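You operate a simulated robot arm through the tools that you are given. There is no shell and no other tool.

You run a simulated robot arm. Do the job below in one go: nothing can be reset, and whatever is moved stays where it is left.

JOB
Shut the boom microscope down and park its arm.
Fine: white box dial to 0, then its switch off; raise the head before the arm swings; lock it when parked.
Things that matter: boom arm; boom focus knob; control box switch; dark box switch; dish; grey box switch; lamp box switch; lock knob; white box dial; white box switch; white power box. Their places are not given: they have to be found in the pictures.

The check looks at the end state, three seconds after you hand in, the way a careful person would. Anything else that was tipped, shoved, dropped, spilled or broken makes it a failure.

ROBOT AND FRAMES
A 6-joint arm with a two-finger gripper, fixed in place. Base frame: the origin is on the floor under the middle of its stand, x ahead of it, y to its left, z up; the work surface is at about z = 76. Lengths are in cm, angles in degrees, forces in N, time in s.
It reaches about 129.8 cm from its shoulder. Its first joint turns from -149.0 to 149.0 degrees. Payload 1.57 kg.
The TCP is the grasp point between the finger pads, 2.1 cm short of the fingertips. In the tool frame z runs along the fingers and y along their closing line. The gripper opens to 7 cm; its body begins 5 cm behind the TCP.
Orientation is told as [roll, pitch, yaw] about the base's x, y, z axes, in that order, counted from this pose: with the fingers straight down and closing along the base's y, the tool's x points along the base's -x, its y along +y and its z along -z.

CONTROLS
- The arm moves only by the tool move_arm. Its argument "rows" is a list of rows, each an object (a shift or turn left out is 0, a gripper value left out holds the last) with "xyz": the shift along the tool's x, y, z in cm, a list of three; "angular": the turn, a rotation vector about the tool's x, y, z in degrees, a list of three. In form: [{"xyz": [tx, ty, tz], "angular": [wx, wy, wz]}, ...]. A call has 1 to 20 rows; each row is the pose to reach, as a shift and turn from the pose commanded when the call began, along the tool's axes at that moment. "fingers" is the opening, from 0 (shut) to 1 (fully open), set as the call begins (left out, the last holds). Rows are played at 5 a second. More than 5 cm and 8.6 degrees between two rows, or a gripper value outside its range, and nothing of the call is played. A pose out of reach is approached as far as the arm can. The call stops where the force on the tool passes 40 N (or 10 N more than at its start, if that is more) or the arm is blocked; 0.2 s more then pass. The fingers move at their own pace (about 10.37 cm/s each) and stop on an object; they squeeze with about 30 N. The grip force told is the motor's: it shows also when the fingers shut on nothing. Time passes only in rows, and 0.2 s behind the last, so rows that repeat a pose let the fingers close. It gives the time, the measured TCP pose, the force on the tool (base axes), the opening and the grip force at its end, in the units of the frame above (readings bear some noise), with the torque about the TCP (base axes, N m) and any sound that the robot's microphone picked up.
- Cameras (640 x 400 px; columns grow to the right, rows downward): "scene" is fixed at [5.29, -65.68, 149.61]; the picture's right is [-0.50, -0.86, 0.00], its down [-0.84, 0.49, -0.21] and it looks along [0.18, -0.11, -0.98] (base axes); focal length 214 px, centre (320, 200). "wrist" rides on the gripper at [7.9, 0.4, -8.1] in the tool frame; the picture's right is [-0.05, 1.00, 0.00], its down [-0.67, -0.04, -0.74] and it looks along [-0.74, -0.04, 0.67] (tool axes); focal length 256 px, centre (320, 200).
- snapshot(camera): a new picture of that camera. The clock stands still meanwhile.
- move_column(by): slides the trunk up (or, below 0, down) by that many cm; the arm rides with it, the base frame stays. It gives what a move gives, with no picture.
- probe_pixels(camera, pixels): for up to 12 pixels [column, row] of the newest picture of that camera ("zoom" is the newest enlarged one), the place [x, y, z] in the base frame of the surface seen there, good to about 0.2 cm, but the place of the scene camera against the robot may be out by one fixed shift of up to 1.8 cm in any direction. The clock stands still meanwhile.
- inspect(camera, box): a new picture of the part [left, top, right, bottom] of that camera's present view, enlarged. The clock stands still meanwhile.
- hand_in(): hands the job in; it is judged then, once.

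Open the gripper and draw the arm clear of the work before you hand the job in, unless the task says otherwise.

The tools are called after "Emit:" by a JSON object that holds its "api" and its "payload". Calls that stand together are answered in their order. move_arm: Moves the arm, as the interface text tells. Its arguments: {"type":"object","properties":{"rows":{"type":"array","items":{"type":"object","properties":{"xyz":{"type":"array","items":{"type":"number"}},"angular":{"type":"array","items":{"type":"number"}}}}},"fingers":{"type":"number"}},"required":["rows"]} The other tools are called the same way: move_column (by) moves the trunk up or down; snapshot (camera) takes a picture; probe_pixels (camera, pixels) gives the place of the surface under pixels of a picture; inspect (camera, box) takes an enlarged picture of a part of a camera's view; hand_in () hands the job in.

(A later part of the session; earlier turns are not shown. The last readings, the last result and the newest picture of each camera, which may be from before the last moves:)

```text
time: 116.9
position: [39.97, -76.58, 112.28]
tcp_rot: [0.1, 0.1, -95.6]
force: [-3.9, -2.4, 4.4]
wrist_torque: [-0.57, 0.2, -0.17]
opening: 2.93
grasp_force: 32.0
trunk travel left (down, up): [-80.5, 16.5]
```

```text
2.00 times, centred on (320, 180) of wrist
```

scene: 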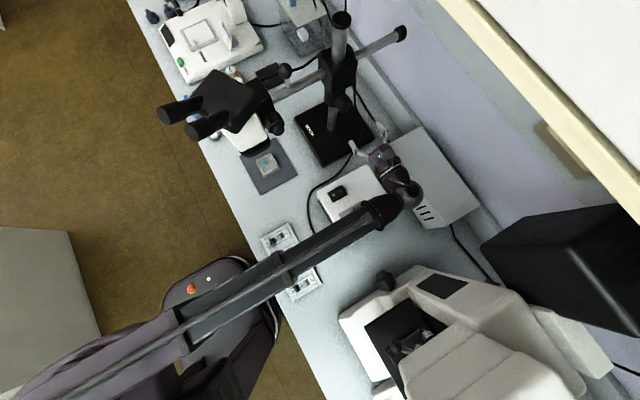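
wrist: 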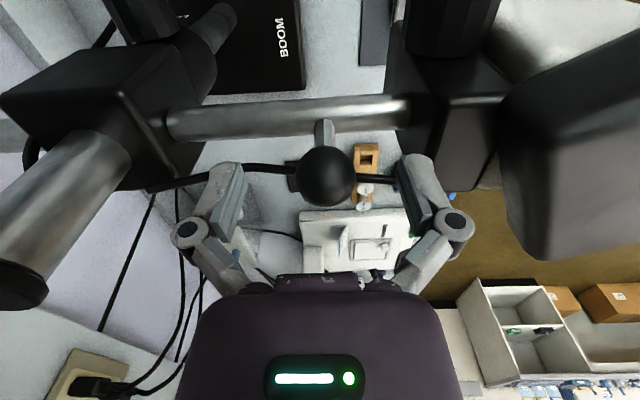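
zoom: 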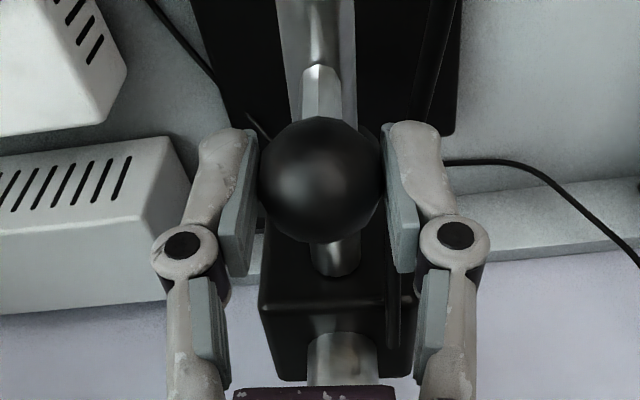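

It swings freely toward +x now. To learn the joint's range I also test the opposite direction, going back and ~8° past the original position.

Emit:
{"api": "move_arm", "payload": {"rows": [{"xyz": [0.02, -0.6, 0], "angular": [0, 0, -2.8]}, {"xyz": [0.06, -1.2, 0], "angular": [0, 0, -5.7]}, {"xyz": [0.05, -1.8, 0], "angular": [0, 0, -8.5]}, {"xyz": [0.03, -2.4, 0], "angular": [0, 0, -11.3]}, {"xyz": [-0.03, -2.9, 0], "angular": [0, 0, -13.7]}], "fingers": 0.25}}

Emit:
{"api": "inspect", "payload": {"camera": "wrist", "box": [200, 80, 440, 280]}}

Emit:
{"api": "inspect", "payload": {"camera": "scene", "box": [155, 40, 405, 180]}}

```text
time: 118.1
position: [37.15, -76.46, 112.31]
tcp_rot: [0.0, 0.0, -81.8]
force: [3.2, -17.9, 10.8]
wrist_torque: [-0.33, -0.09, -0.03]
opening: 2.9
grasp_force: 32.0
trunk travel left (down, up): [-80.5, 16.5]
```

```text
2.00 times, centred on (320, 180) of wrist
```

zoom: 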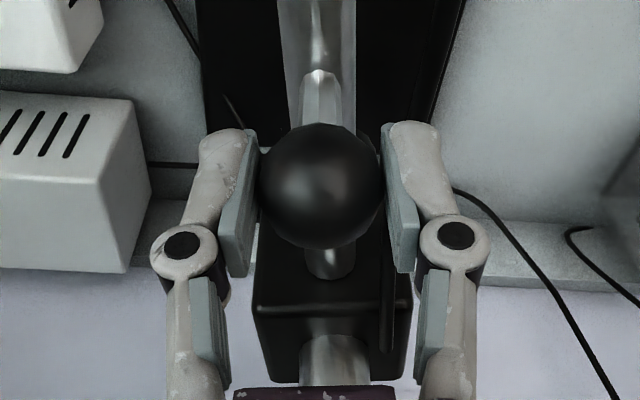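

```text
2.56 times, centred on (280, 110) of scene
```

zoom: 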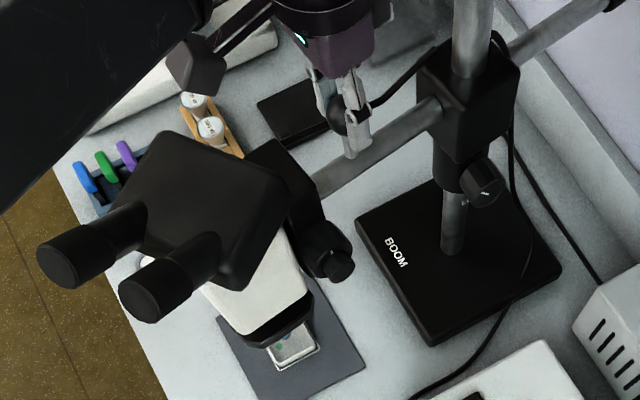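

Both directions are free, and the lock collar does not seem to move with the arm. Parking toward +x (empty bench beside the stand, lock knob stays reachable from -x) is the sensible side; swinging -x would bring the head over the power box and in front of the lock knob. I swing +x along the arc about the pole (39,-88.9), first 25°.

Emit:
{"api": "move_arm", "payload": {"rows": [{"xyz": [-0.081, 0.553, 0], "angular": [0, 0, 2.5]}, {"xyz": [-0.118, 1.097, 0], "angular": [0, 0, 5]}, {"xyz": [-0.177, 1.639, 0], "angular": [0, 0, 7.5]}, {"xyz": [-0.259, 2.178, 0], "angular": [0, 0, 10]}, {"xyz": [-0.366, 2.713, 0], "angular": [0, 0, 12.5]}, {"xyz": [-0.495, 3.243, 0], "angular": [0, 0, 15]}, {"xyz": [-0.648, 3.766, 0], "angular": [0, 0, 17.5]}, {"xyz": [-0.823, 4.283, 0], "angular": [0, 0, 20]}, {"xyz": [-1.021, 4.791, 0], "angular": [0, 0, 22.5]}, {"xyz": [-1.241, 5.29, 0], "angular": [0, 0, 25]}], "fingers": 0.25}}

Emit:
{"api": "snapshot", "payload": {"camera": "scene"}}

Emit:
{"api": "inspect", "payload": {"camera": "wrist", "box": [200, 80, 440, 280]}}

```text
time: 120.3
position: [42.73, -76.77, 112.15]
tcp_rot: [-0.1, 0.2, -106.8]
force: [-2.9, 0.9, -10.6]
wrist_torque: [-0.09, 0.07, -0.03]
opening: 2.91
grasp_force: 31.8
trunk travel left (down, up): [-80.5, 16.5]
```

```text
taken
```

scene: 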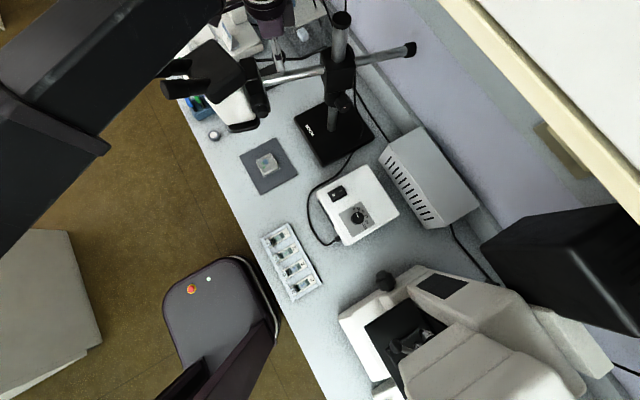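

```text
2.00 times, centred on (320, 180) of wrist
```

zoom: 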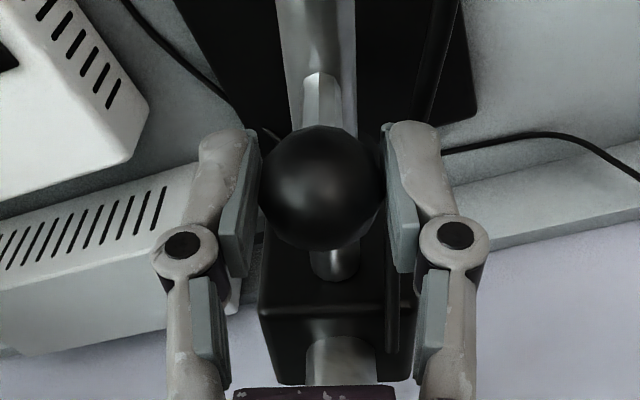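

The arm swings smoothly with low force (dish undisturbed). I zoom at the collar to see whether the lock knob turned with the arm.

Emit:
{"api": "inspect", "payload": {"camera": "scene", "box": [290, 0, 430, 130]}}

Emit:
{"api": "inspect", "payload": {"camera": "scene", "box": [150, 0, 330, 140]}}

```text
3.08 times, centred on (360, 65) of scene
```

zoom: 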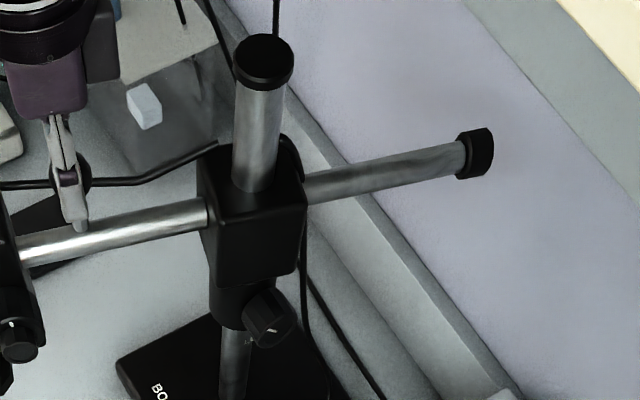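

```text
2.86 times, centred on (240, 70) of scene
```

zoom: 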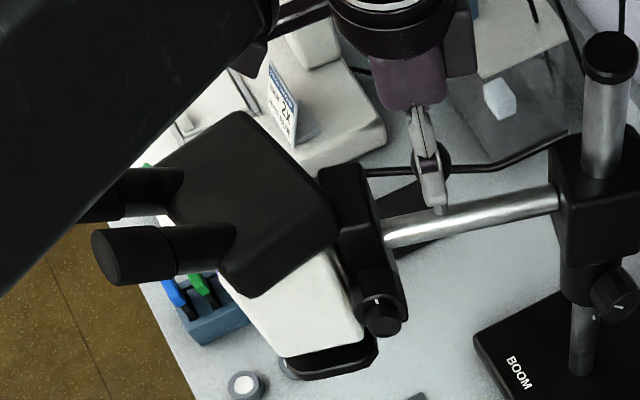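

The collar with the lock knob stays fixed while the block swings. A black cable runs near the gripper at about (266,60)-(298,58); I probe its height along with the obstacles further along the path.

Emit:
{"api": "snapshot", "payload": {"camera": "scene"}}

Emit:
{"api": "probe_pixels", "payload": {"camera": "scene", "pixels": [[262, 60], [270, 60], [298, 58], [310, 55], [322, 50], [292, 3], [315, 3], [330, 15], [235, 40], [225, 30], [270, 75], [255, 105]]}}

Emit:
{"api": "inspect", "payload": {"camera": "scene", "box": [240, 0, 340, 90]}}

```text
taken
```

scene: 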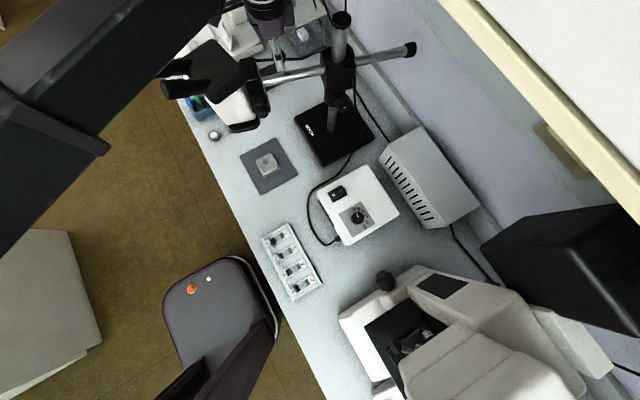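

```text
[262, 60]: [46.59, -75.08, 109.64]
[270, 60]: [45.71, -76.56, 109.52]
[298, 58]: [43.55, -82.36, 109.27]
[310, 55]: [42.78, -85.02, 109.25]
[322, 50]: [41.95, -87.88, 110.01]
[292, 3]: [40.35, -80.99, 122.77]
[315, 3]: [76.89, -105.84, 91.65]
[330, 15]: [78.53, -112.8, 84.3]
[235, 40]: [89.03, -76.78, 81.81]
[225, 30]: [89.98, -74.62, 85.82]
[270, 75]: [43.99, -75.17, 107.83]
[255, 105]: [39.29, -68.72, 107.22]
```

```text
4.44 times, centred on (290, 45) of scene
```

zoom: 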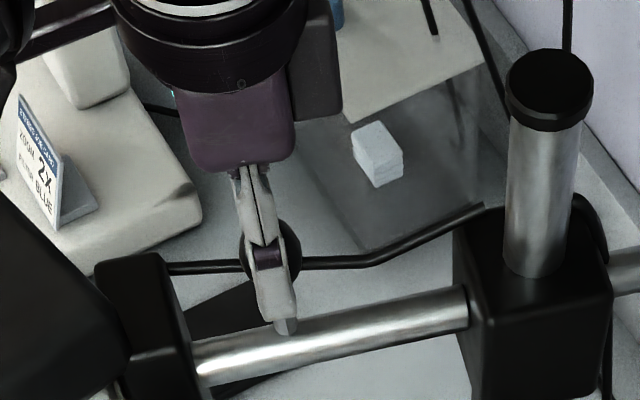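

The cable is attached along the boom arm and moves with it. I continue the swing another 30°.

Emit:
{"api": "move_arm", "payload": {"rows": [{"xyz": [0.033, 0.66, 0], "angular": [0, 0, 3]}, {"xyz": [-0.016, 1.315, 0], "angular": [0, 0, 6]}, {"xyz": [-0.1, 1.967, 0], "angular": [0, 0, 9]}, {"xyz": [-0.217, 2.615, 0], "angular": [0, 0, 12]}, {"xyz": [-0.369, 3.254, 0], "angular": [0, 0, 15]}, {"xyz": [-0.554, 3.884, 0], "angular": [0, 0, 18]}, {"xyz": [-0.77, 4.504, 0], "angular": [0, 0, 21]}, {"xyz": [-1.02, 5.112, 0], "angular": [0, 0, 24]}, {"xyz": [-1.3, 5.705, 0], "angular": [0, 0, 27]}, {"xyz": [-1.613, 6.285, 0], "angular": [0, 0, 30]}], "fingers": 0.25}}

Emit:
{"api": "snapshot", "payload": {"camera": "scene"}}

Emit:
{"api": "snapshot", "payload": {"camera": "wrist"}}

```text
time: 122.5
position: [48.27, -79.95, 112.25]
tcp_rot: [0.0, 0.2, -136.9]
force: [2.2, 3.7, -10.0]
wrist_torque: [0.3, -0.19, 0.12]
opening: 2.9
grasp_force: 32.4
trunk travel left (down, up): [-80.5, 16.5]
```

```text
taken
```

scene: 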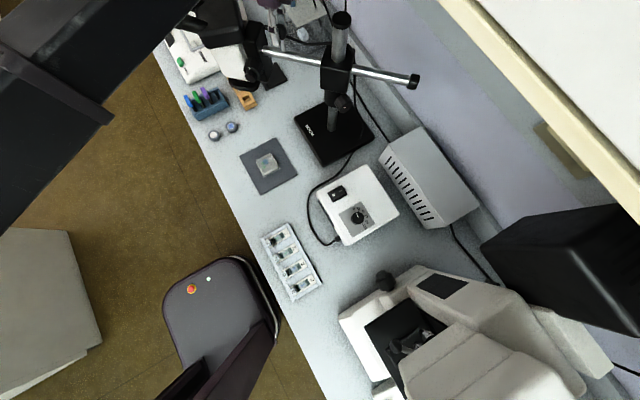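

```text
taken
```

wrist: 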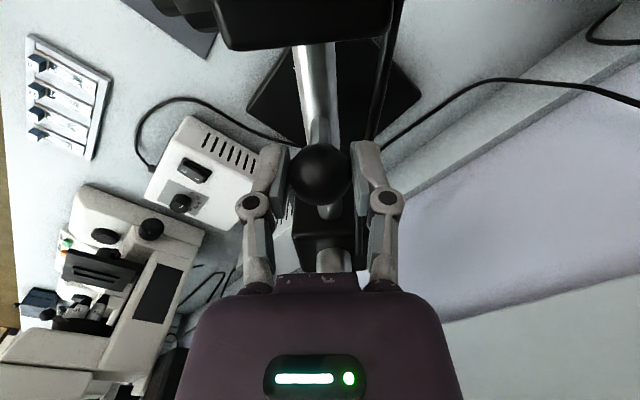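

The swing is smooth at about 45°. Before going further under the overhead shelf, I probe the lower edge of the shelf to be sure the wrist (top ≈ z 135) stays under it.

Emit:
{"api": "inspect", "payload": {"camera": "scene", "box": [420, 0, 560, 130]}}

Emit:
{"api": "probe_pixels", "payload": {"camera": "scene", "pixels": [[445, 3], [455, 8], [470, 25], [480, 40], [490, 50], [500, 60], [520, 85], [540, 105], [560, 125], [450, 15], [465, 30], [550, 130]]}}

```text
3.08 times, centred on (490, 65) of scene
```

zoom: 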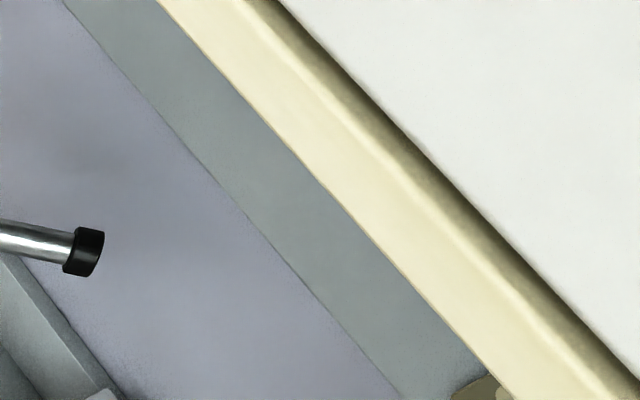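

```text
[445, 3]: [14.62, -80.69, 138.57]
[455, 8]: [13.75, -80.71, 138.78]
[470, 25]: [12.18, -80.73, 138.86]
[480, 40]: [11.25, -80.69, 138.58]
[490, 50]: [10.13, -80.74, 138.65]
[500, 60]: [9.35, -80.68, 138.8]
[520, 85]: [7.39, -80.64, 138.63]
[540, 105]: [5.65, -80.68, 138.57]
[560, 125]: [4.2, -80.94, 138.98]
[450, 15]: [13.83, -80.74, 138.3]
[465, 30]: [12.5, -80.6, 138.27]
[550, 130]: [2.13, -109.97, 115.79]
```

The shelf underside is ~3 cm above the wrist's top in the same frame, so it is clear. I continue the swing to ~75°.

Emit:
{"api": "move_arm", "payload": {"rows": [{"xyz": [0.307, 0.549, 0], "angular": [0, 0, 2.3]}, {"xyz": [0.278, 1.221, 0], "angular": [0, 0, 4.6]}, {"xyz": [0.214, 1.891, 0], "angular": [0, 0, 6.8]}, {"xyz": [0.114, 2.557, 0], "angular": [0, 0, 9.1]}, {"xyz": [-0.02, 3.215, 0], "angular": [0, 0, 11.3]}, {"xyz": [-0.188, 3.866, 0], "angular": [0, 0, 13.6]}, {"xyz": [-0.392, 4.508, 0], "angular": [0, 0, 15.8]}, {"xyz": [-0.626, 5.139, 0], "angular": [0, 0, 18.1]}, {"xyz": [-0.893, 5.756, 0], "angular": [0, 0, 20.3]}, {"xyz": [-1.194, 6.357, 0], "angular": [0, 0, 22.6]}], "fingers": 0.25}}

Emit:
{"api": "snapshot", "payload": {"camera": "scene"}}

Emit:
{"api": "snapshot", "payload": {"camera": "wrist"}}

```text
time: 124.7
position: [51.68, -85.68, 112.26]
tcp_rot: [0.0, 0.2, -159.4]
force: [1.0, 2.8, -5.5]
wrist_torque: [0.17, -0.15, -0.09]
opening: 2.93
grasp_force: 31.8
trunk travel left (down, up): [-80.5, 16.5]
```

```text
taken
```

scene: 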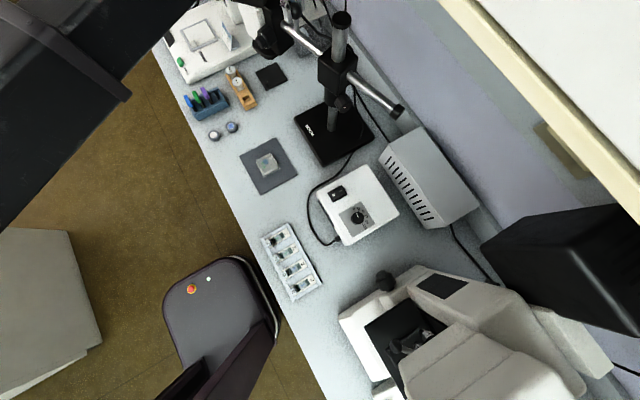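

```text
taken
```

wrist: 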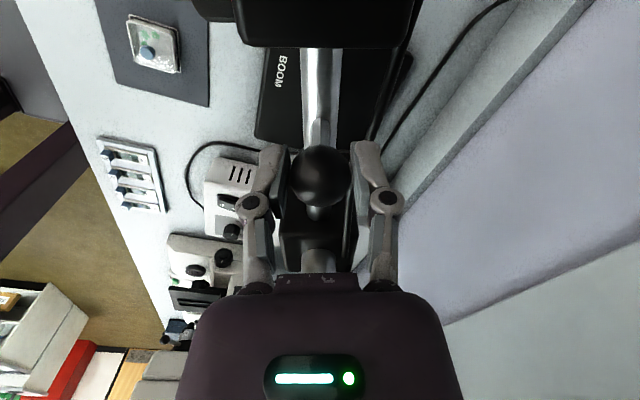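

Smooth at 75° with no stop. I continue to 90° so the arm lies parallel to the wall.

Emit:
{"api": "move_arm", "payload": {"rows": [{"xyz": [-0.08, 0.672, 0], "angular": [0, 0, 2.2]}, {"xyz": [-0.196, 1.336, 0], "angular": [0, 0, 4.4]}, {"xyz": [-0.347, 1.991, 0], "angular": [0, 0, 6.6]}, {"xyz": [-0.531, 2.638, 0], "angular": [0, 0, 8.8]}, {"xyz": [-0.748, 3.275, 0], "angular": [0, 0, 11]}, {"xyz": [-0.748, 3.275, 0], "angular": [0, 0, 11]}], "fingers": 0.25}}

Emit:
{"api": "snapshot", "payload": {"camera": "scene"}}

Emit:
{"api": "snapshot", "payload": {"camera": "wrist"}}

```text
time: 126.1
position: [52.31, -88.93, 112.4]
tcp_rot: [0.0, 0.1, -170.5]
force: [10.3, -0.4, 1.6]
wrist_torque: [0.16, -0.38, -0.05]
opening: 2.9
grasp_force: 31.9
trunk travel left (down, up): [-80.5, 16.5]
```

```text
taken
```

scene: 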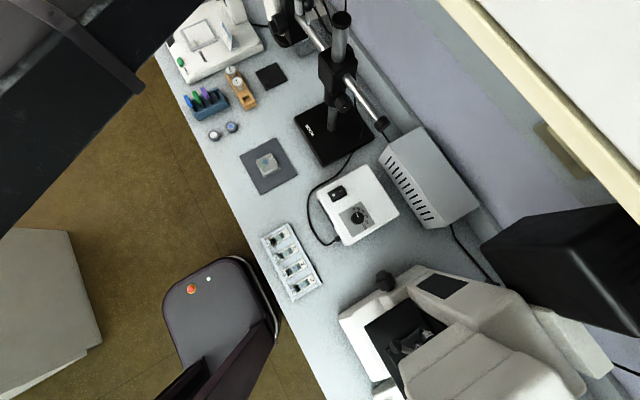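

```text
taken
```

wrist: 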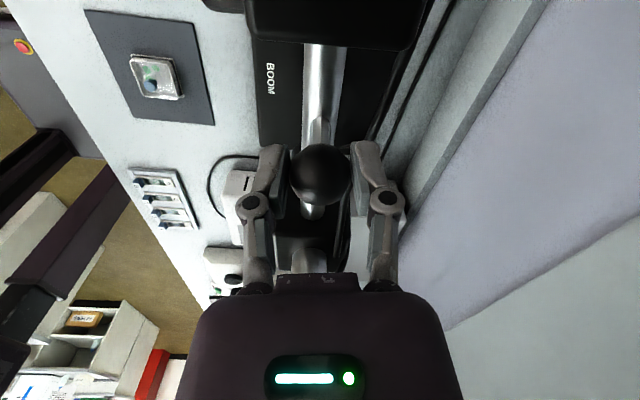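

The arm is now parallel to the wall with the head clear of the dish. I look closely for any park marks on the pole, collar or base, and check the surroundings of the head.

Emit:
{"api": "inspect", "payload": {"camera": "scene", "box": [230, 0, 400, 140]}}

Emit:
{"api": "inspect", "payload": {"camera": "wrist", "box": [220, 20, 440, 160]}}

Emit:
{"api": "inspect", "payload": {"camera": "scene", "box": [160, 0, 320, 150]}}

```text
2.86 times, centred on (315, 70) of scene
```

zoom: 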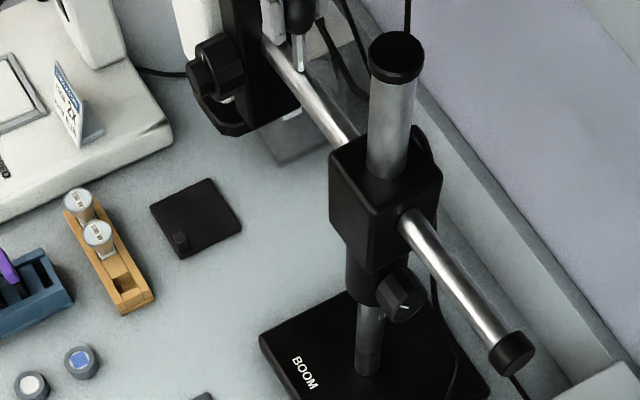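

```text
2.86 times, centred on (330, 90) of wrist
```

zoom: 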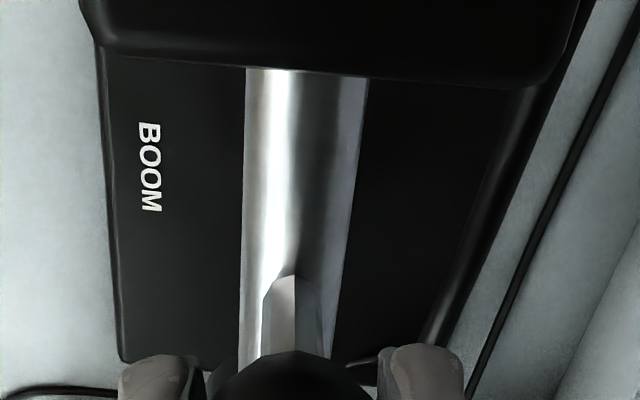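

```text
2.67 times, centred on (240, 75) of scene
```

zoom: 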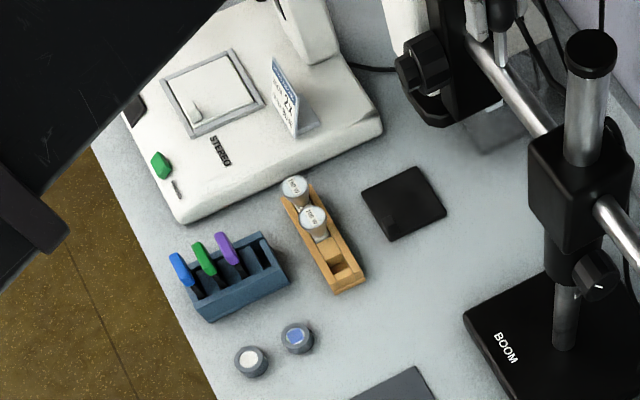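

No marks are visible. I test gently whether there is an end stop just beyond 90° with a further 6°.

Emit:
{"api": "move_arm", "payload": {"rows": [{"xyz": [0.098, 0.574, 0], "angular": [0, 0, 1.5]}, {"xyz": [0.003, 1.024, 0], "angular": [0, 0, 3]}, {"xyz": [-0.11, 1.462, 0], "angular": [0, 0, 4.5]}, {"xyz": [-0.11, 1.462, 0], "angular": [0, 0, 4.5]}], "fingers": 0.25}}

Emit:
{"api": "snapshot", "payload": {"camera": "scene"}}

```text
time: 126.8
position: [52.2, -89.55, 112.47]
tcp_rot: [-0.7, -0.1, -173.8]
force: [1.7, 6.0, -5.6]
wrist_torque: [0.12, 0.25, 0.02]
opening: 2.92
grasp_force: 32.2
trunk travel left (down, up): [-80.5, 16.5]
stopped in row 3: the force on the tool passed its limit at 45 N (the readings are from after the stop); the commanded pose is now the measured one
```

```text
taken
```

scene: 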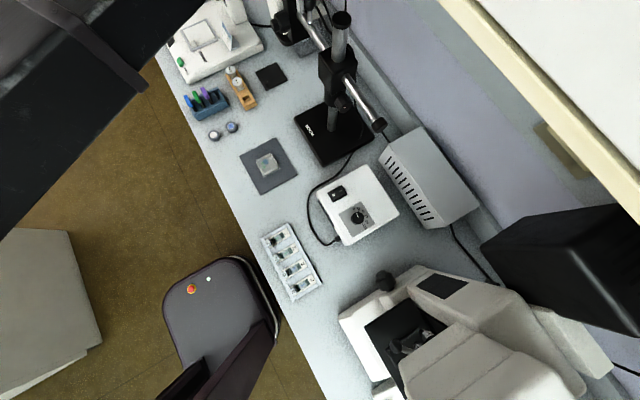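

A stop was met at ~91–92° (45 N), which looks like the swing's end stop. I check the head's surroundings to be sure it is not a collision.

Emit:
{"api": "inspect", "payload": {"camera": "scene", "box": [230, 0, 350, 100]}}

Emit:
{"api": "snapshot", "payload": {"camera": "wrist"}}

Emit:
{"api": "probe_pixels", "payload": {"camera": "scene", "pixels": [[300, 30], [318, 12], [322, 25], [290, 42], [285, 25], [300, 50], [330, 20], [312, 30]]}}

```text
4.00 times, centred on (290, 50) of scene
```

zoom: 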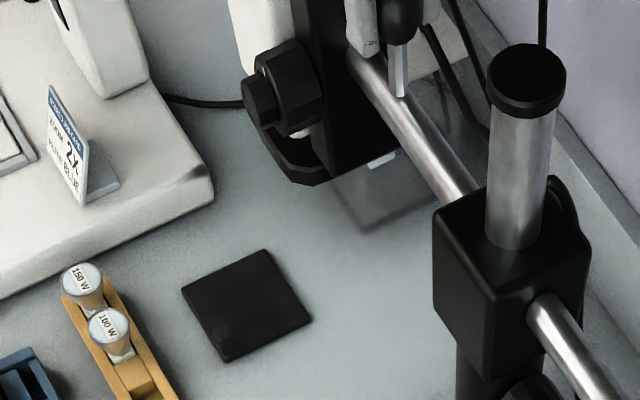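

```text
taken
```

wrist: 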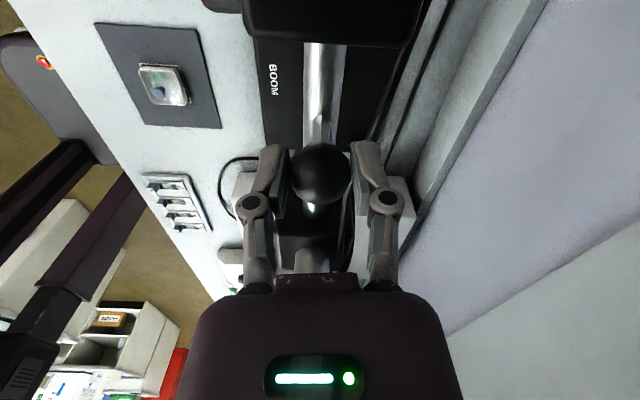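

```text
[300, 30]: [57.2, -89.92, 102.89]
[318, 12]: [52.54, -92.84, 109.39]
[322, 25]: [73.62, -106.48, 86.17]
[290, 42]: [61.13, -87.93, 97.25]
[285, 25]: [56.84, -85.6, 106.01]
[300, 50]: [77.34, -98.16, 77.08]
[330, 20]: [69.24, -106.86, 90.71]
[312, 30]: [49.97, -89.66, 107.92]
```

The head is clear of the acrylic box (lid z≈90.7) and everything else, so this is the swing's end stop – the parked position. I open the fingers, slide 3.7 cm toward -x off the ball.

Emit:
{"api": "move_arm", "payload": {"rows": [{"xyz": [0, 0, 0]}, {"xyz": [0, 0, 0]}], "fingers": 1}}

Emit:
{"api": "move_arm", "payload": {"rows": [{"xyz": [-1.2, -0.13, 0]}, {"xyz": [-2.5, -0.27, 0]}, {"xyz": [-3.68, -0.4, 0]}], "fingers": 1}}

Emit:
{"api": "snapshot", "payload": {"camera": "wrist"}}

```text
time: 127.4
position: [52.07, -89.49, 112.32]
tcp_rot: [-0.6, -0.1, -173.8]
force: [-0.4, -0.7, 0.5]
wrist_torque: [-0.02, -0.02, 0.02]
opening: 7.0
grasp_force: 0.0
trunk travel left (down, up): [-80.5, 16.5]
```

```text
time: 128.2
position: [48.4, -89.49, 112.32]
tcp_rot: [-0.7, -0.1, -173.8]
force: [-0.2, 0.2, 0.4]
wrist_torque: [-0.02, -0.01, 0.03]
opening: 7.02
grasp_force: 0.1
trunk travel left (down, up): [-80.5, 16.5]
```

```text
taken
```

wrist: 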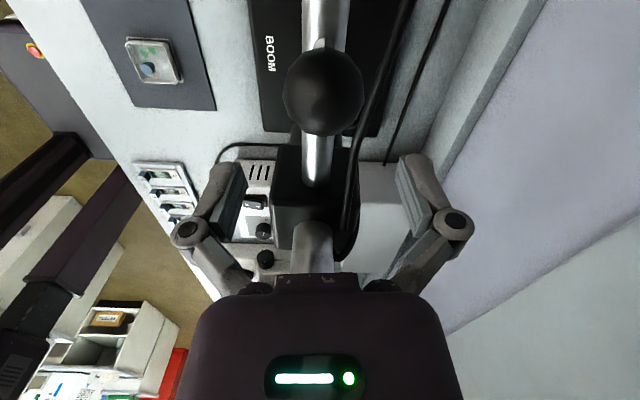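

The fingers are clear of the ball. I move toward +y (front) by 16 cm, passing over the arm tube.

Emit:
{"api": "move_arm", "payload": {"rows": [{"xyz": [0.3, -2.5, 0]}, {"xyz": [0.6, -5.5, 0]}, {"xyz": [0.97, -9, 0]}, {"xyz": [1.35, -12.5, 0]}, {"xyz": [1.73, -15.9, 0]}], "fingers": 1}}

Emit:
{"api": "snapshot", "payload": {"camera": "wrist"}}

Emit:
{"api": "snapshot", "payload": {"camera": "scene"}}

```text
time: 129.4
position: [48.6, -73.58, 112.43]
tcp_rot: [-0.5, -0.1, -173.7]
force: [0.4, -0.1, 0.1]
wrist_torque: [-0.04, 0.0, -0.04]
opening: 6.97
grasp_force: 0.2
trunk travel left (down, up): [-80.5, 16.5]
```

```text
taken
```

wrist: 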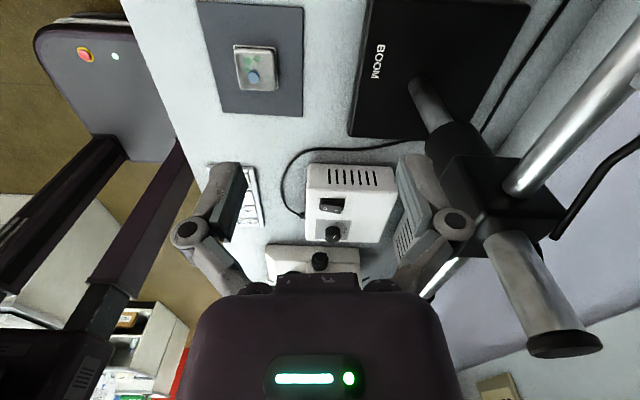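

```text
taken
```

scene: 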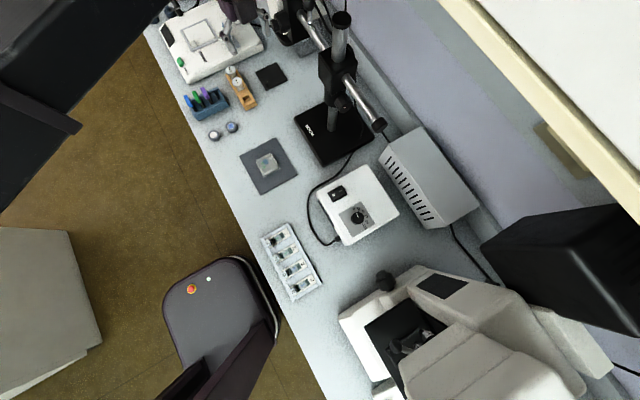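

The arm is parked and I'm in the clear at (48.6,-73.6). Now I return to (22,-76) with yaw back to 0 in two moves, to approach the lock knob again.

Emit:
{"api": "move_arm", "payload": {"rows": [{"xyz": [-1.2, -0.13, 0], "angular": [0, 0, -8.5]}, {"xyz": [-2.4, -0.27, 0], "angular": [0, 0, -17]}, {"xyz": [-3.6, -0.4, 0], "angular": [0, 0, -25.5]}, {"xyz": [-4.8, -0.53, 0], "angular": [0, 0, -34]}, {"xyz": [-6.0, -0.66, 0], "angular": [0, 0, -42.5]}, {"xyz": [-7.2, -0.8, 0], "angular": [0, 0, -51]}, {"xyz": [-8.4, -0.93, 0], "angular": [0, 0, -59.5]}, {"xyz": [-9.6, -1.06, 0], "angular": [0, 0, -68]}, {"xyz": [-10.8, -1.19, 0], "angular": [0, 0, -76.5]}, {"xyz": [-12.0, -1.33, 0], "angular": [0, 0, -85]}, {"xyz": [-13.22, -1.46, 0], "angular": [0, 0, -93.5]}], "fingers": 1}}

Emit:
{"api": "move_arm", "payload": {"rows": [{"xyz": [-0.02, -1.35, 0], "angular": [0, 0, -8]}, {"xyz": [-0.04, -2.7, 0], "angular": [0, 0, -16]}, {"xyz": [-0.06, -4.05, 0], "angular": [0, 0, -24]}, {"xyz": [-0.08, -5.4, 0], "angular": [0, 0, -32]}, {"xyz": [-0.1, -6.75, 0], "angular": [0, 0, -40]}, {"xyz": [-0.12, -8.1, 0], "angular": [0, 0, -48]}, {"xyz": [-0.14, -9.45, 0], "angular": [0, 0, -56]}, {"xyz": [-0.16, -10.8, 0], "angular": [0, 0, -64]}, {"xyz": [-0.18, -12.15, 0], "angular": [0, 0, -72]}, {"xyz": [-0.2, -13.53, 0], "angular": [0, 0, -80.2]}], "fingers": 1}}

Emit:
{"api": "snapshot", "payload": {"camera": "wrist"}}

Emit:
{"api": "snapshot", "payload": {"camera": "scene"}}

```text
time: 131.8
position: [35.12, -73.6, 112.2]
tcp_rot: [0.0, 0.6, -80.2]
force: [-0.4, -0.5, -0.4]
wrist_torque: [0.01, -0.01, 0.01]
opening: 6.98
grasp_force: 0.1
trunk travel left (down, up): [-80.5, 16.5]
```

```text
time: 134.0
position: [21.86, -76.19, 112.27]
tcp_rot: [0.6, 0.2, 0.0]
force: [1.0, -1.0, -0.9]
wrist_torque: [0.05, 0.0, 0.02]
opening: 6.99
grasp_force: 0.0
trunk travel left (down, up): [-80.5, 16.5]
```

```text
taken
```

wrist: 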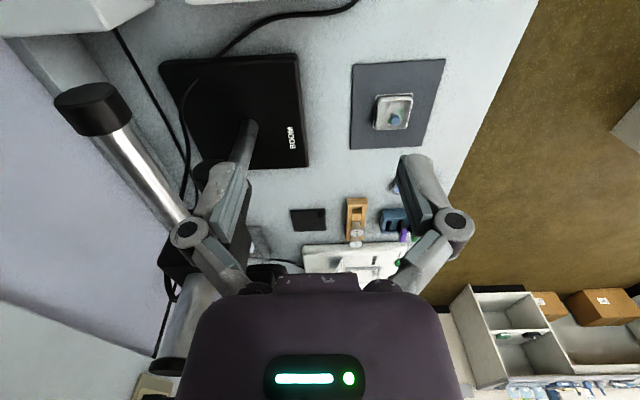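

```text
taken
```

scene: 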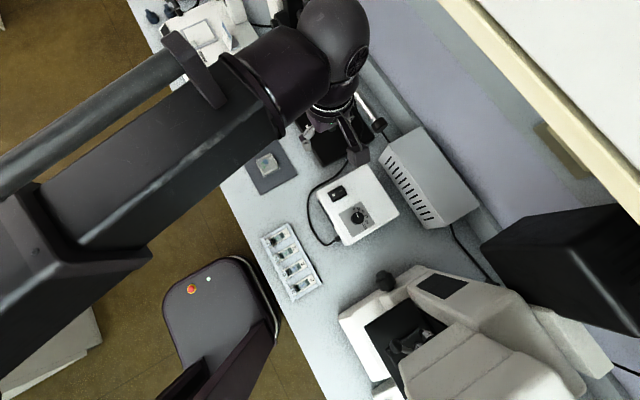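

The boom's rear end now points toward -x at (95,110) in the wrist view, above the lock knob. I probe it for clearance.

Emit:
{"api": "probe_pixels", "payload": {"camera": "wrist", "pixels": [[95, 100], [75, 120], [130, 150], [160, 185], [100, 125], [60, 95]]}}

```text
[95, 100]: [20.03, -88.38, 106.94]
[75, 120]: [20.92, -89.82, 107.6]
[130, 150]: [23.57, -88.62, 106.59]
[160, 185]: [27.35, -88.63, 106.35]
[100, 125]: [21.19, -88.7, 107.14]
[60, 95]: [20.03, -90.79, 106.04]
```

The rear tube's underside is ~104.5, leaving >6 cm above the knob axis (97.9); I'll keep the camera sideways/below. I tilt to horizontal at y=-76.2 as before.

Emit:
{"api": "move_arm", "payload": {"rows": [{"xyz": [-1.049, 0, -0.16], "angular": [0, -7.5, 0]}, {"xyz": [-2.057, 0, -0.637], "angular": [0, -15, 0]}, {"xyz": [-2.981, 0, -1.423], "angular": [0, -22.5, 0]}, {"xyz": [-3.783, 0, -2.505], "angular": [0, -30, 0]}, {"xyz": [-4.426, 0, -3.864], "angular": [0, -37.5, 0]}, {"xyz": [-4.873, 0, -5.477], "angular": [0, -45, 0]}, {"xyz": [-5.094, 0, -7.316], "angular": [0, -52.5, 0]}, {"xyz": [-5.062, 0, -9.35], "angular": [0, -60, 0]}, {"xyz": [-4.752, 0, -11.544], "angular": [0, -67.5, 0]}, {"xyz": [-4.146, 0, -13.86], "angular": [0, -75, 0]}, {"xyz": [-3.232, 0, -16.259], "angular": [0, -82.5, 0]}, {"xyz": [-2.0, 0, -18.7], "angular": [0, -90, 0]}], "fingers": 0.85}}

Emit:
{"api": "move_column", "payload": {"by": -22}}

Emit:
{"api": "move_arm", "payload": {"rows": [{"angular": [0, 0, 7.5]}, {"angular": [0, 0, 15]}, {"angular": [0, 0, 22.5]}, {"angular": [0, 0, 30]}, {"angular": [0, 0, 37.5]}, {"angular": [0, 0, 45]}, {"angular": [0, 0, 52.5]}, {"angular": [0, 0, 60]}], "fingers": 0.85}}

Emit:
{"api": "snapshot", "payload": {"camera": "wrist"}}

```text
time: 136.6
position: [23.83, -76.34, 131.01]
tcp_rot: [103.4, -89.3, -103.6]
force: [0.3, -0.6, 0.1]
wrist_torque: [0.0, -0.01, 0.02]
opening: 5.96
grasp_force: 0.0
out of reach, approached as far as the arm can: row 7, 8
trunk travel left (down, up): [-80.5, 16.5]
```

```text
time: 138.9
position: [23.75, -76.34, 108.88]
tcp_rot: [91.3, -89.5, -91.4]
force: [0.4, -0.7, 0.9]
wrist_torque: [-0.05, -0.01, 0.03]
opening: 5.95
grasp_force: 0.0
trunk travel left (down, up): [-58.5, 38.5]
```

```text
time: 140.7
position: [23.74, -76.52, 108.93]
tcp_rot: [90.0, -29.3, -90.0]
force: [0.0, 0.6, -0.8]
wrist_torque: [0.01, 0.01, 0.0]
opening: 5.97
grasp_force: 0.1
trunk travel left (down, up): [-58.5, 38.5]
```

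```text
taken
```

wrist: 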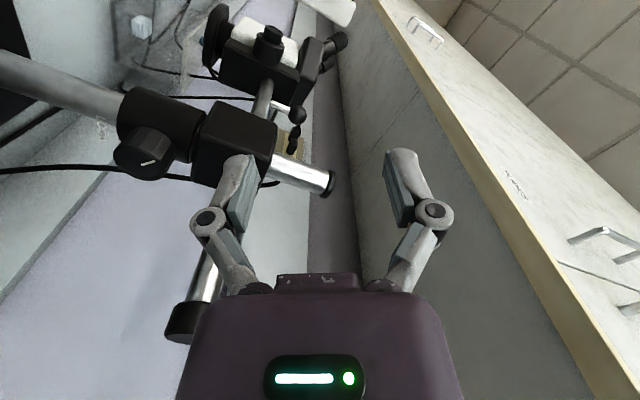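

At r≈60°, the rear cap is visible at (185,320), off to the side. I lower 11 cm to the knob's level and then shift to y=-89.5 beneath the rear tube.

Emit:
{"api": "move_column", "payload": {"by": -11.05}}

Emit:
{"api": "snapshot", "payload": {"camera": "wrist"}}

Emit:
{"api": "snapshot", "payload": {"camera": "scene"}}

```text
time: 142.1
position: [23.76, -76.22, 98.0]
tcp_rot: [89.9, -29.5, -90.1]
force: [0.7, -0.1, 0.0]
wrist_torque: [-0.02, 0.0, 0.01]
opening: 5.95
grasp_force: 0.1
trunk travel left (down, up): [-47.4, 49.6]
```

```text
taken
```

wrist: 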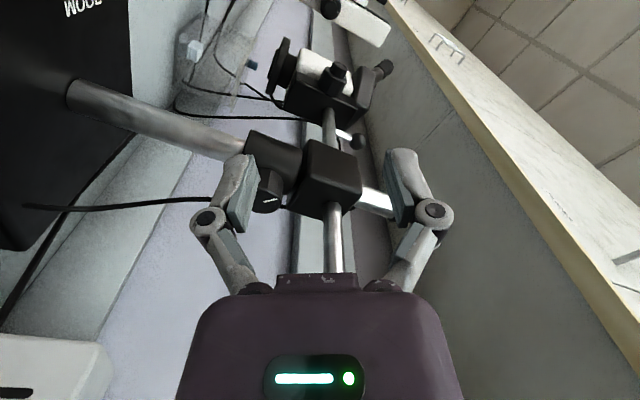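

```text
taken
```

scene: 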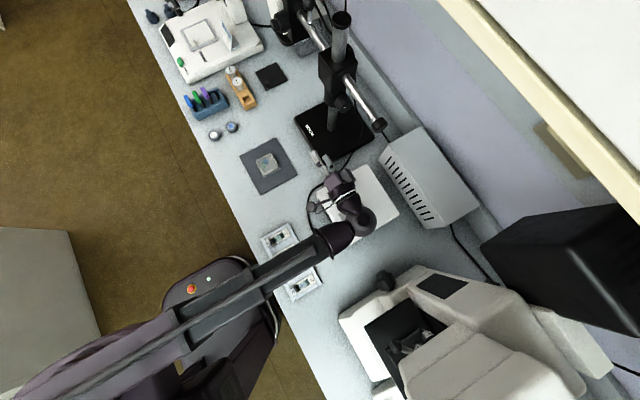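

Clear so far. I shift 13.1 cm toward -y under the rear tube (≥1.8 cm clearance), watching the force.

Emit:
{"api": "move_arm", "payload": {"rows": [{"xyz": [-2.85, -1.61, 0]}, {"xyz": [-5.7, -3.21, 0]}, {"xyz": [-8.56, -4.82, 0]}, {"xyz": [-11.41, -6.43, 0]}, {"xyz": [-11.41, -6.43, 0]}], "fingers": 0.85}}

Emit:
{"api": "snapshot", "payload": {"camera": "wrist"}}

Emit:
{"api": "inspect", "payload": {"camera": "scene", "box": [300, 80, 440, 220]}}

```text
time: 143.3
position: [23.8, -89.48, 97.94]
tcp_rot: [90.1, -29.4, -90.1]
force: [0.5, -0.3, 0.0]
wrist_torque: [0.01, -0.02, 0.03]
opening: 5.97
grasp_force: 0.0
trunk travel left (down, up): [-47.4, 49.6]
```

```text
taken
```

wrist: 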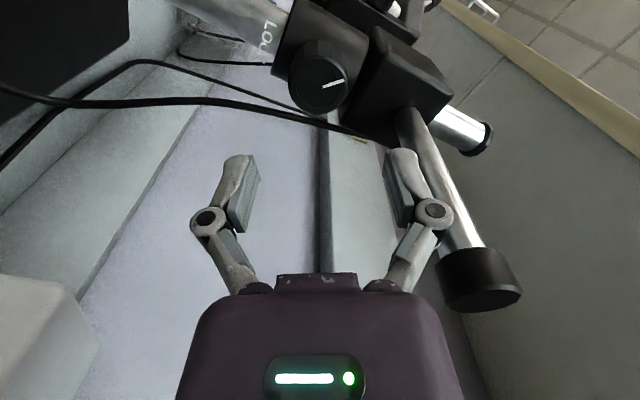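

```text
2.86 times, centred on (370, 150) of scene
```

zoom: 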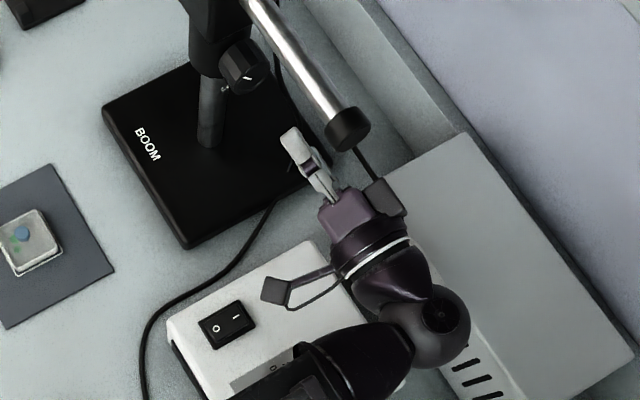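

I'm in front of the lock knob at (318,80), below the rear tube. I zoom to record its pointer (loosened state) and probe its centre.

Emit:
{"api": "inspect", "payload": {"camera": "wrist", "box": [250, 10, 390, 140]}}

Emit:
{"api": "probe_pixels", "payload": {"camera": "wrist", "pixels": [[318, 87], [296, 87], [342, 87], [318, 70], [318, 105], [323, 88], [342, 82]]}}

```text
3.08 times, centred on (320, 75) of wrist
```

zoom: 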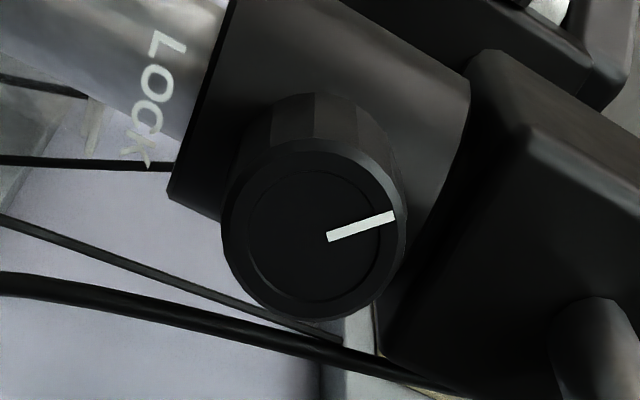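

```text
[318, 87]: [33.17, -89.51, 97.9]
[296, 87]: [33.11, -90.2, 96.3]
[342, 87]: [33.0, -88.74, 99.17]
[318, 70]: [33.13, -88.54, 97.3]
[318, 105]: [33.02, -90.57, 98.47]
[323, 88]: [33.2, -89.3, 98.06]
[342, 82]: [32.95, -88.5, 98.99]
```

The pointer is ~41° left of up (loose). I advance 8.7 cm so the pads straddle the knob, then rotate back to r≈-30° with open fingers.

Emit:
{"api": "move_arm", "payload": {"rows": [{"xyz": [0, 0, 3]}, {"xyz": [0, 0, 5.5]}, {"xyz": [0, 0, 7.5]}, {"xyz": [0, 0, 8.7]}, {"xyz": [0, 0, 8.7]}], "fingers": 0.85}}

Emit:
{"api": "move_arm", "payload": {"rows": [{"angular": [0, 0, -8]}, {"angular": [0, 0, -16]}, {"angular": [0, 0, -24]}, {"angular": [0, 0, -32]}, {"angular": [0, 0, -40]}, {"angular": [0, 0, -48]}, {"angular": [0, 0, -56]}, {"angular": [0, 0, -64]}, {"angular": [0, 0, -72]}, {"angular": [0, 0, -80]}, {"angular": [0, 0, -88]}], "fingers": 0.85}}

Emit:
{"api": "snapshot", "payload": {"camera": "wrist"}}

```text
time: 144.5
position: [32.7, -89.42, 97.95]
tcp_rot: [90.0, -29.6, -90.2]
force: [0.3, 0.0, 0.3]
wrist_torque: [0.02, 0.02, 0.01]
opening: 5.94
grasp_force: 0.0
trunk travel left (down, up): [-47.4, 49.6]
```

```text
time: 146.9
position: [32.4, -89.39, 97.9]
tcp_rot: [-90.1, -62.4, 90.0]
force: [0.5, 0.8, -0.1]
wrist_torque: [-0.03, -0.01, -0.01]
opening: 5.94
grasp_force: 0.1
trunk travel left (down, up): [-47.4, 49.6]
```

```text
taken
```

wrist: 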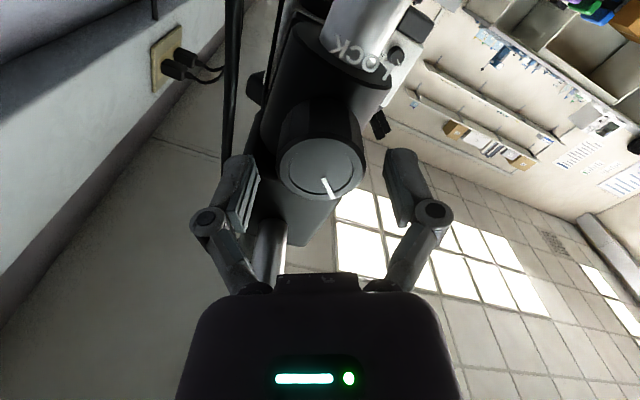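

The knob is centred (321,170). I close onto it.

Emit:
{"api": "move_arm", "payload": {"rows": [{"xyz": [0, 0, 0]}, {"xyz": [0, 0, 0]}, {"xyz": [0, 0, 0]}, {"xyz": [0, 0, 0]}], "fingers": 0.45}}

Emit:
{"api": "inspect", "payload": {"camera": "wrist", "box": [200, 80, 440, 280]}}

```text
time: 147.9
position: [32.37, -89.34, 97.84]
tcp_rot: [-90.0, -62.5, 89.9]
force: [-7.3, 7.8, -7.7]
wrist_torque: [-0.03, 0.5, 0.14]
opening: 4.11
grasp_force: 31.9
trunk travel left (down, up): [-47.4, 49.6]
```

```text
2.00 times, centred on (320, 180) of wrist
```

zoom: 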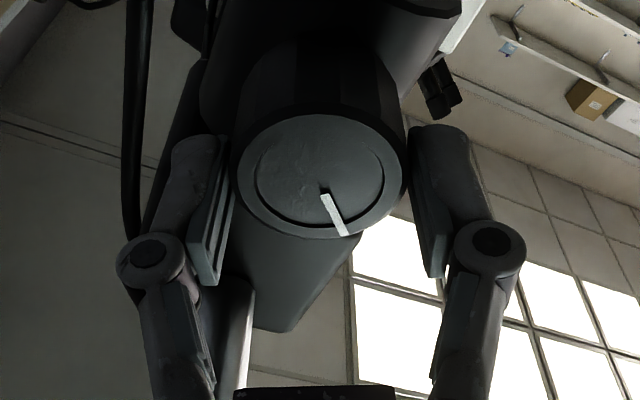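

Gripped. I turn clockwise (positive) 56° first.

Emit:
{"api": "move_arm", "payload": {"rows": [{"angular": [0, 0, 8]}, {"angular": [0, 0, 16]}, {"angular": [0, 0, 24]}, {"angular": [0, 0, 32]}, {"angular": [0, 0, 40]}, {"angular": [0, 0, 48]}, {"angular": [0, 0, 56]}], "fingers": 0.45}}

Emit:
{"api": "inspect", "payload": {"camera": "wrist", "box": [200, 80, 440, 280]}}

```text
time: 149.5
position: [32.38, -89.51, 97.85]
tcp_rot: [90.2, -61.3, -90.3]
force: [-11.9, -4.9, -1.5]
wrist_torque: [-0.02, 0.75, 0.29]
opening: 4.15
grasp_force: 32.1
trunk travel left (down, up): [-47.4, 49.6]
```

```text
2.00 times, centred on (320, 180) of wrist
```

zoom: 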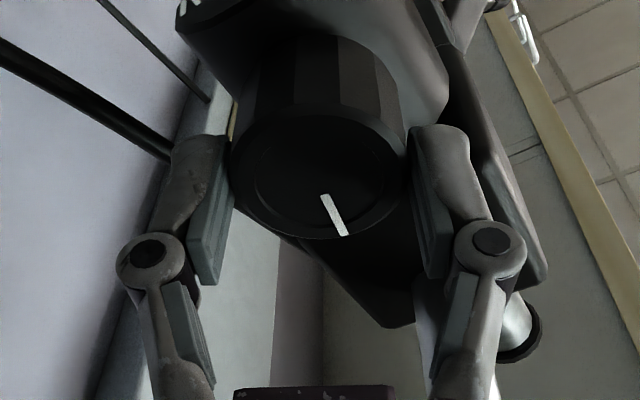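

The knob follows with low torque. I turn another 24°, then check.

Emit:
{"api": "move_arm", "payload": {"rows": [{"angular": [0, 0, 8]}, {"angular": [0, 0, 16]}, {"angular": [0, 0, 24]}], "fingers": 0.45}}

Emit:
{"api": "move_arm", "payload": {"rows": [{"angular": [0, 0, 5]}, {"angular": [0, 0, 10]}], "fingers": 0.45}}

Emit:
{"api": "inspect", "payload": {"camera": "wrist", "box": [200, 80, 440, 280]}}

```text
time: 150.3
position: [32.34, -89.74, 97.81]
tcp_rot: [90.1, -37.2, -90.3]
force: [-9.4, -13.8, -1.4]
wrist_torque: [-0.03, 0.21, -0.46]
opening: 4.16
grasp_force: 32.8
trunk travel left (down, up): [-47.4, 49.6]
```

```text
time: 150.9
position: [32.34, -89.76, 97.71]
tcp_rot: [90.1, -27.3, -90.2]
force: [-10.8, -14.4, -3.4]
wrist_torque: [0.02, 0.08, -0.69]
opening: 4.14
grasp_force: 32.3
trunk travel left (down, up): [-47.4, 49.6]
```

```text
2.00 times, centred on (320, 180) of wrist
```

zoom: 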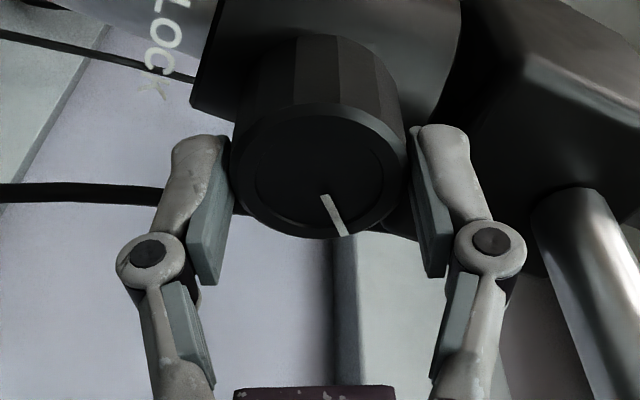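

90° turned and still no stop (torque ~0). I continue in small steps, watching the torque.

Emit:
{"api": "move_arm", "payload": {"rows": [{"angular": [0, 0, 4]}, {"angular": [0, 0, 8]}], "fingers": 0.45}}

Emit:
{"api": "move_arm", "payload": {"rows": [{"angular": [0, 0, 4]}, {"angular": [0, 0, 8]}], "fingers": 0.45}}

Emit:
{"api": "inspect", "payload": {"camera": "wrist", "box": [200, 80, 440, 280]}}

```text
time: 151.5
position: [32.51, -89.53, 97.71]
tcp_rot: [89.9, -19.3, -90.1]
force: [-4.1, -6.3, -12.6]
wrist_torque: [-0.53, 0.18, 0.04]
opening: 4.19
grasp_force: 31.6
trunk travel left (down, up): [-47.4, 49.6]
```

```text
time: 152.1
position: [32.6, -89.44, 97.66]
tcp_rot: [89.9, -11.2, -90.1]
force: [2.4, -6.9, -12.3]
wrist_torque: [-0.36, 0.18, -0.12]
opening: 4.16
grasp_force: 32.3
trunk travel left (down, up): [-47.4, 49.6]
```

```text
2.00 times, centred on (320, 180) of wrist
```

zoom: 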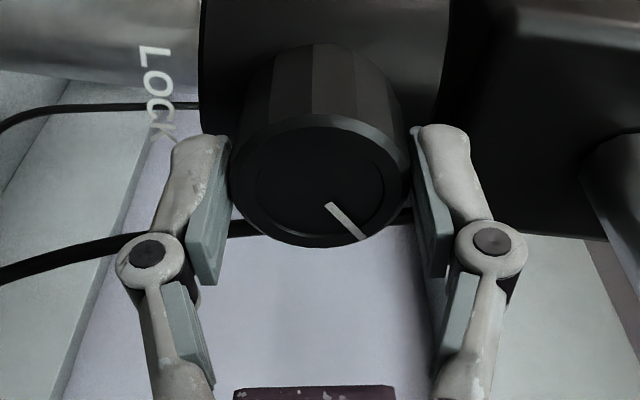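

The pointer shifted relative to the fingers and torque rose to -0.5 N·m: the knob is at its tight stop. I release and look at it.

Emit:
{"api": "move_arm", "payload": {"rows": [{"xyz": [0, 0, 0]}, {"xyz": [0, 0, 0]}], "fingers": 0.72}}

Emit:
{"api": "inspect", "payload": {"camera": "wrist", "box": [240, 100, 400, 240]}}

Emit:
{"api": "probe_pixels", "payload": {"camera": "zoom", "pixels": [[345, 248], [395, 305], [320, 240], [260, 240], [390, 240], [320, 180], [320, 300]]}}

```text
time: 152.7
position: [32.64, -89.39, 97.87]
tcp_rot: [89.9, -11.3, -90.2]
force: [-0.5, 0.1, -0.1]
wrist_torque: [0.0, -0.03, 0.04]
opening: 5.05
grasp_force: 0.1
trunk travel left (down, up): [-47.4, 49.6]
```

```text
2.86 times, centred on (320, 170) of wrist
```

zoom: 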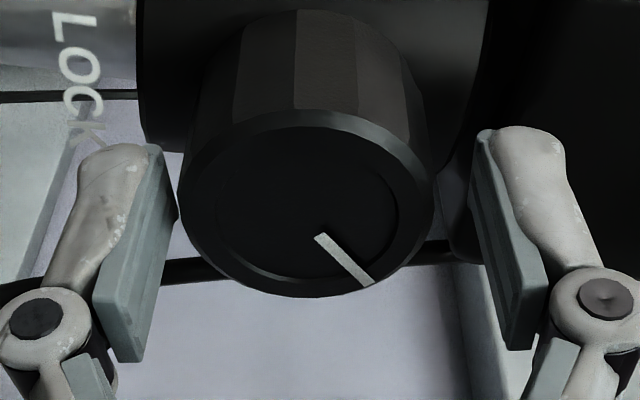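

```text
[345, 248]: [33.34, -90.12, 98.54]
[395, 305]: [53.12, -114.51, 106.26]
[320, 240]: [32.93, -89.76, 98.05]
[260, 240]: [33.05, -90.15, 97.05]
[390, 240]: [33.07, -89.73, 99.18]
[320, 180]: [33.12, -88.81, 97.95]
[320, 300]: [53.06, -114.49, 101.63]
```

I probe the pointer ends precisely to compare with the original locked angle (~30° right of up).

Emit:
{"api": "probe_pixels", "payload": {"camera": "zoom", "pixels": [[322, 240], [364, 279], [343, 259], [330, 247], [355, 270]]}}

```text
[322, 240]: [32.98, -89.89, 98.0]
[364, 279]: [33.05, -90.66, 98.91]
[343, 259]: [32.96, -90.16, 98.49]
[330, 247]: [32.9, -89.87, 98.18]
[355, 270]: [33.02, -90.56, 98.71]
```

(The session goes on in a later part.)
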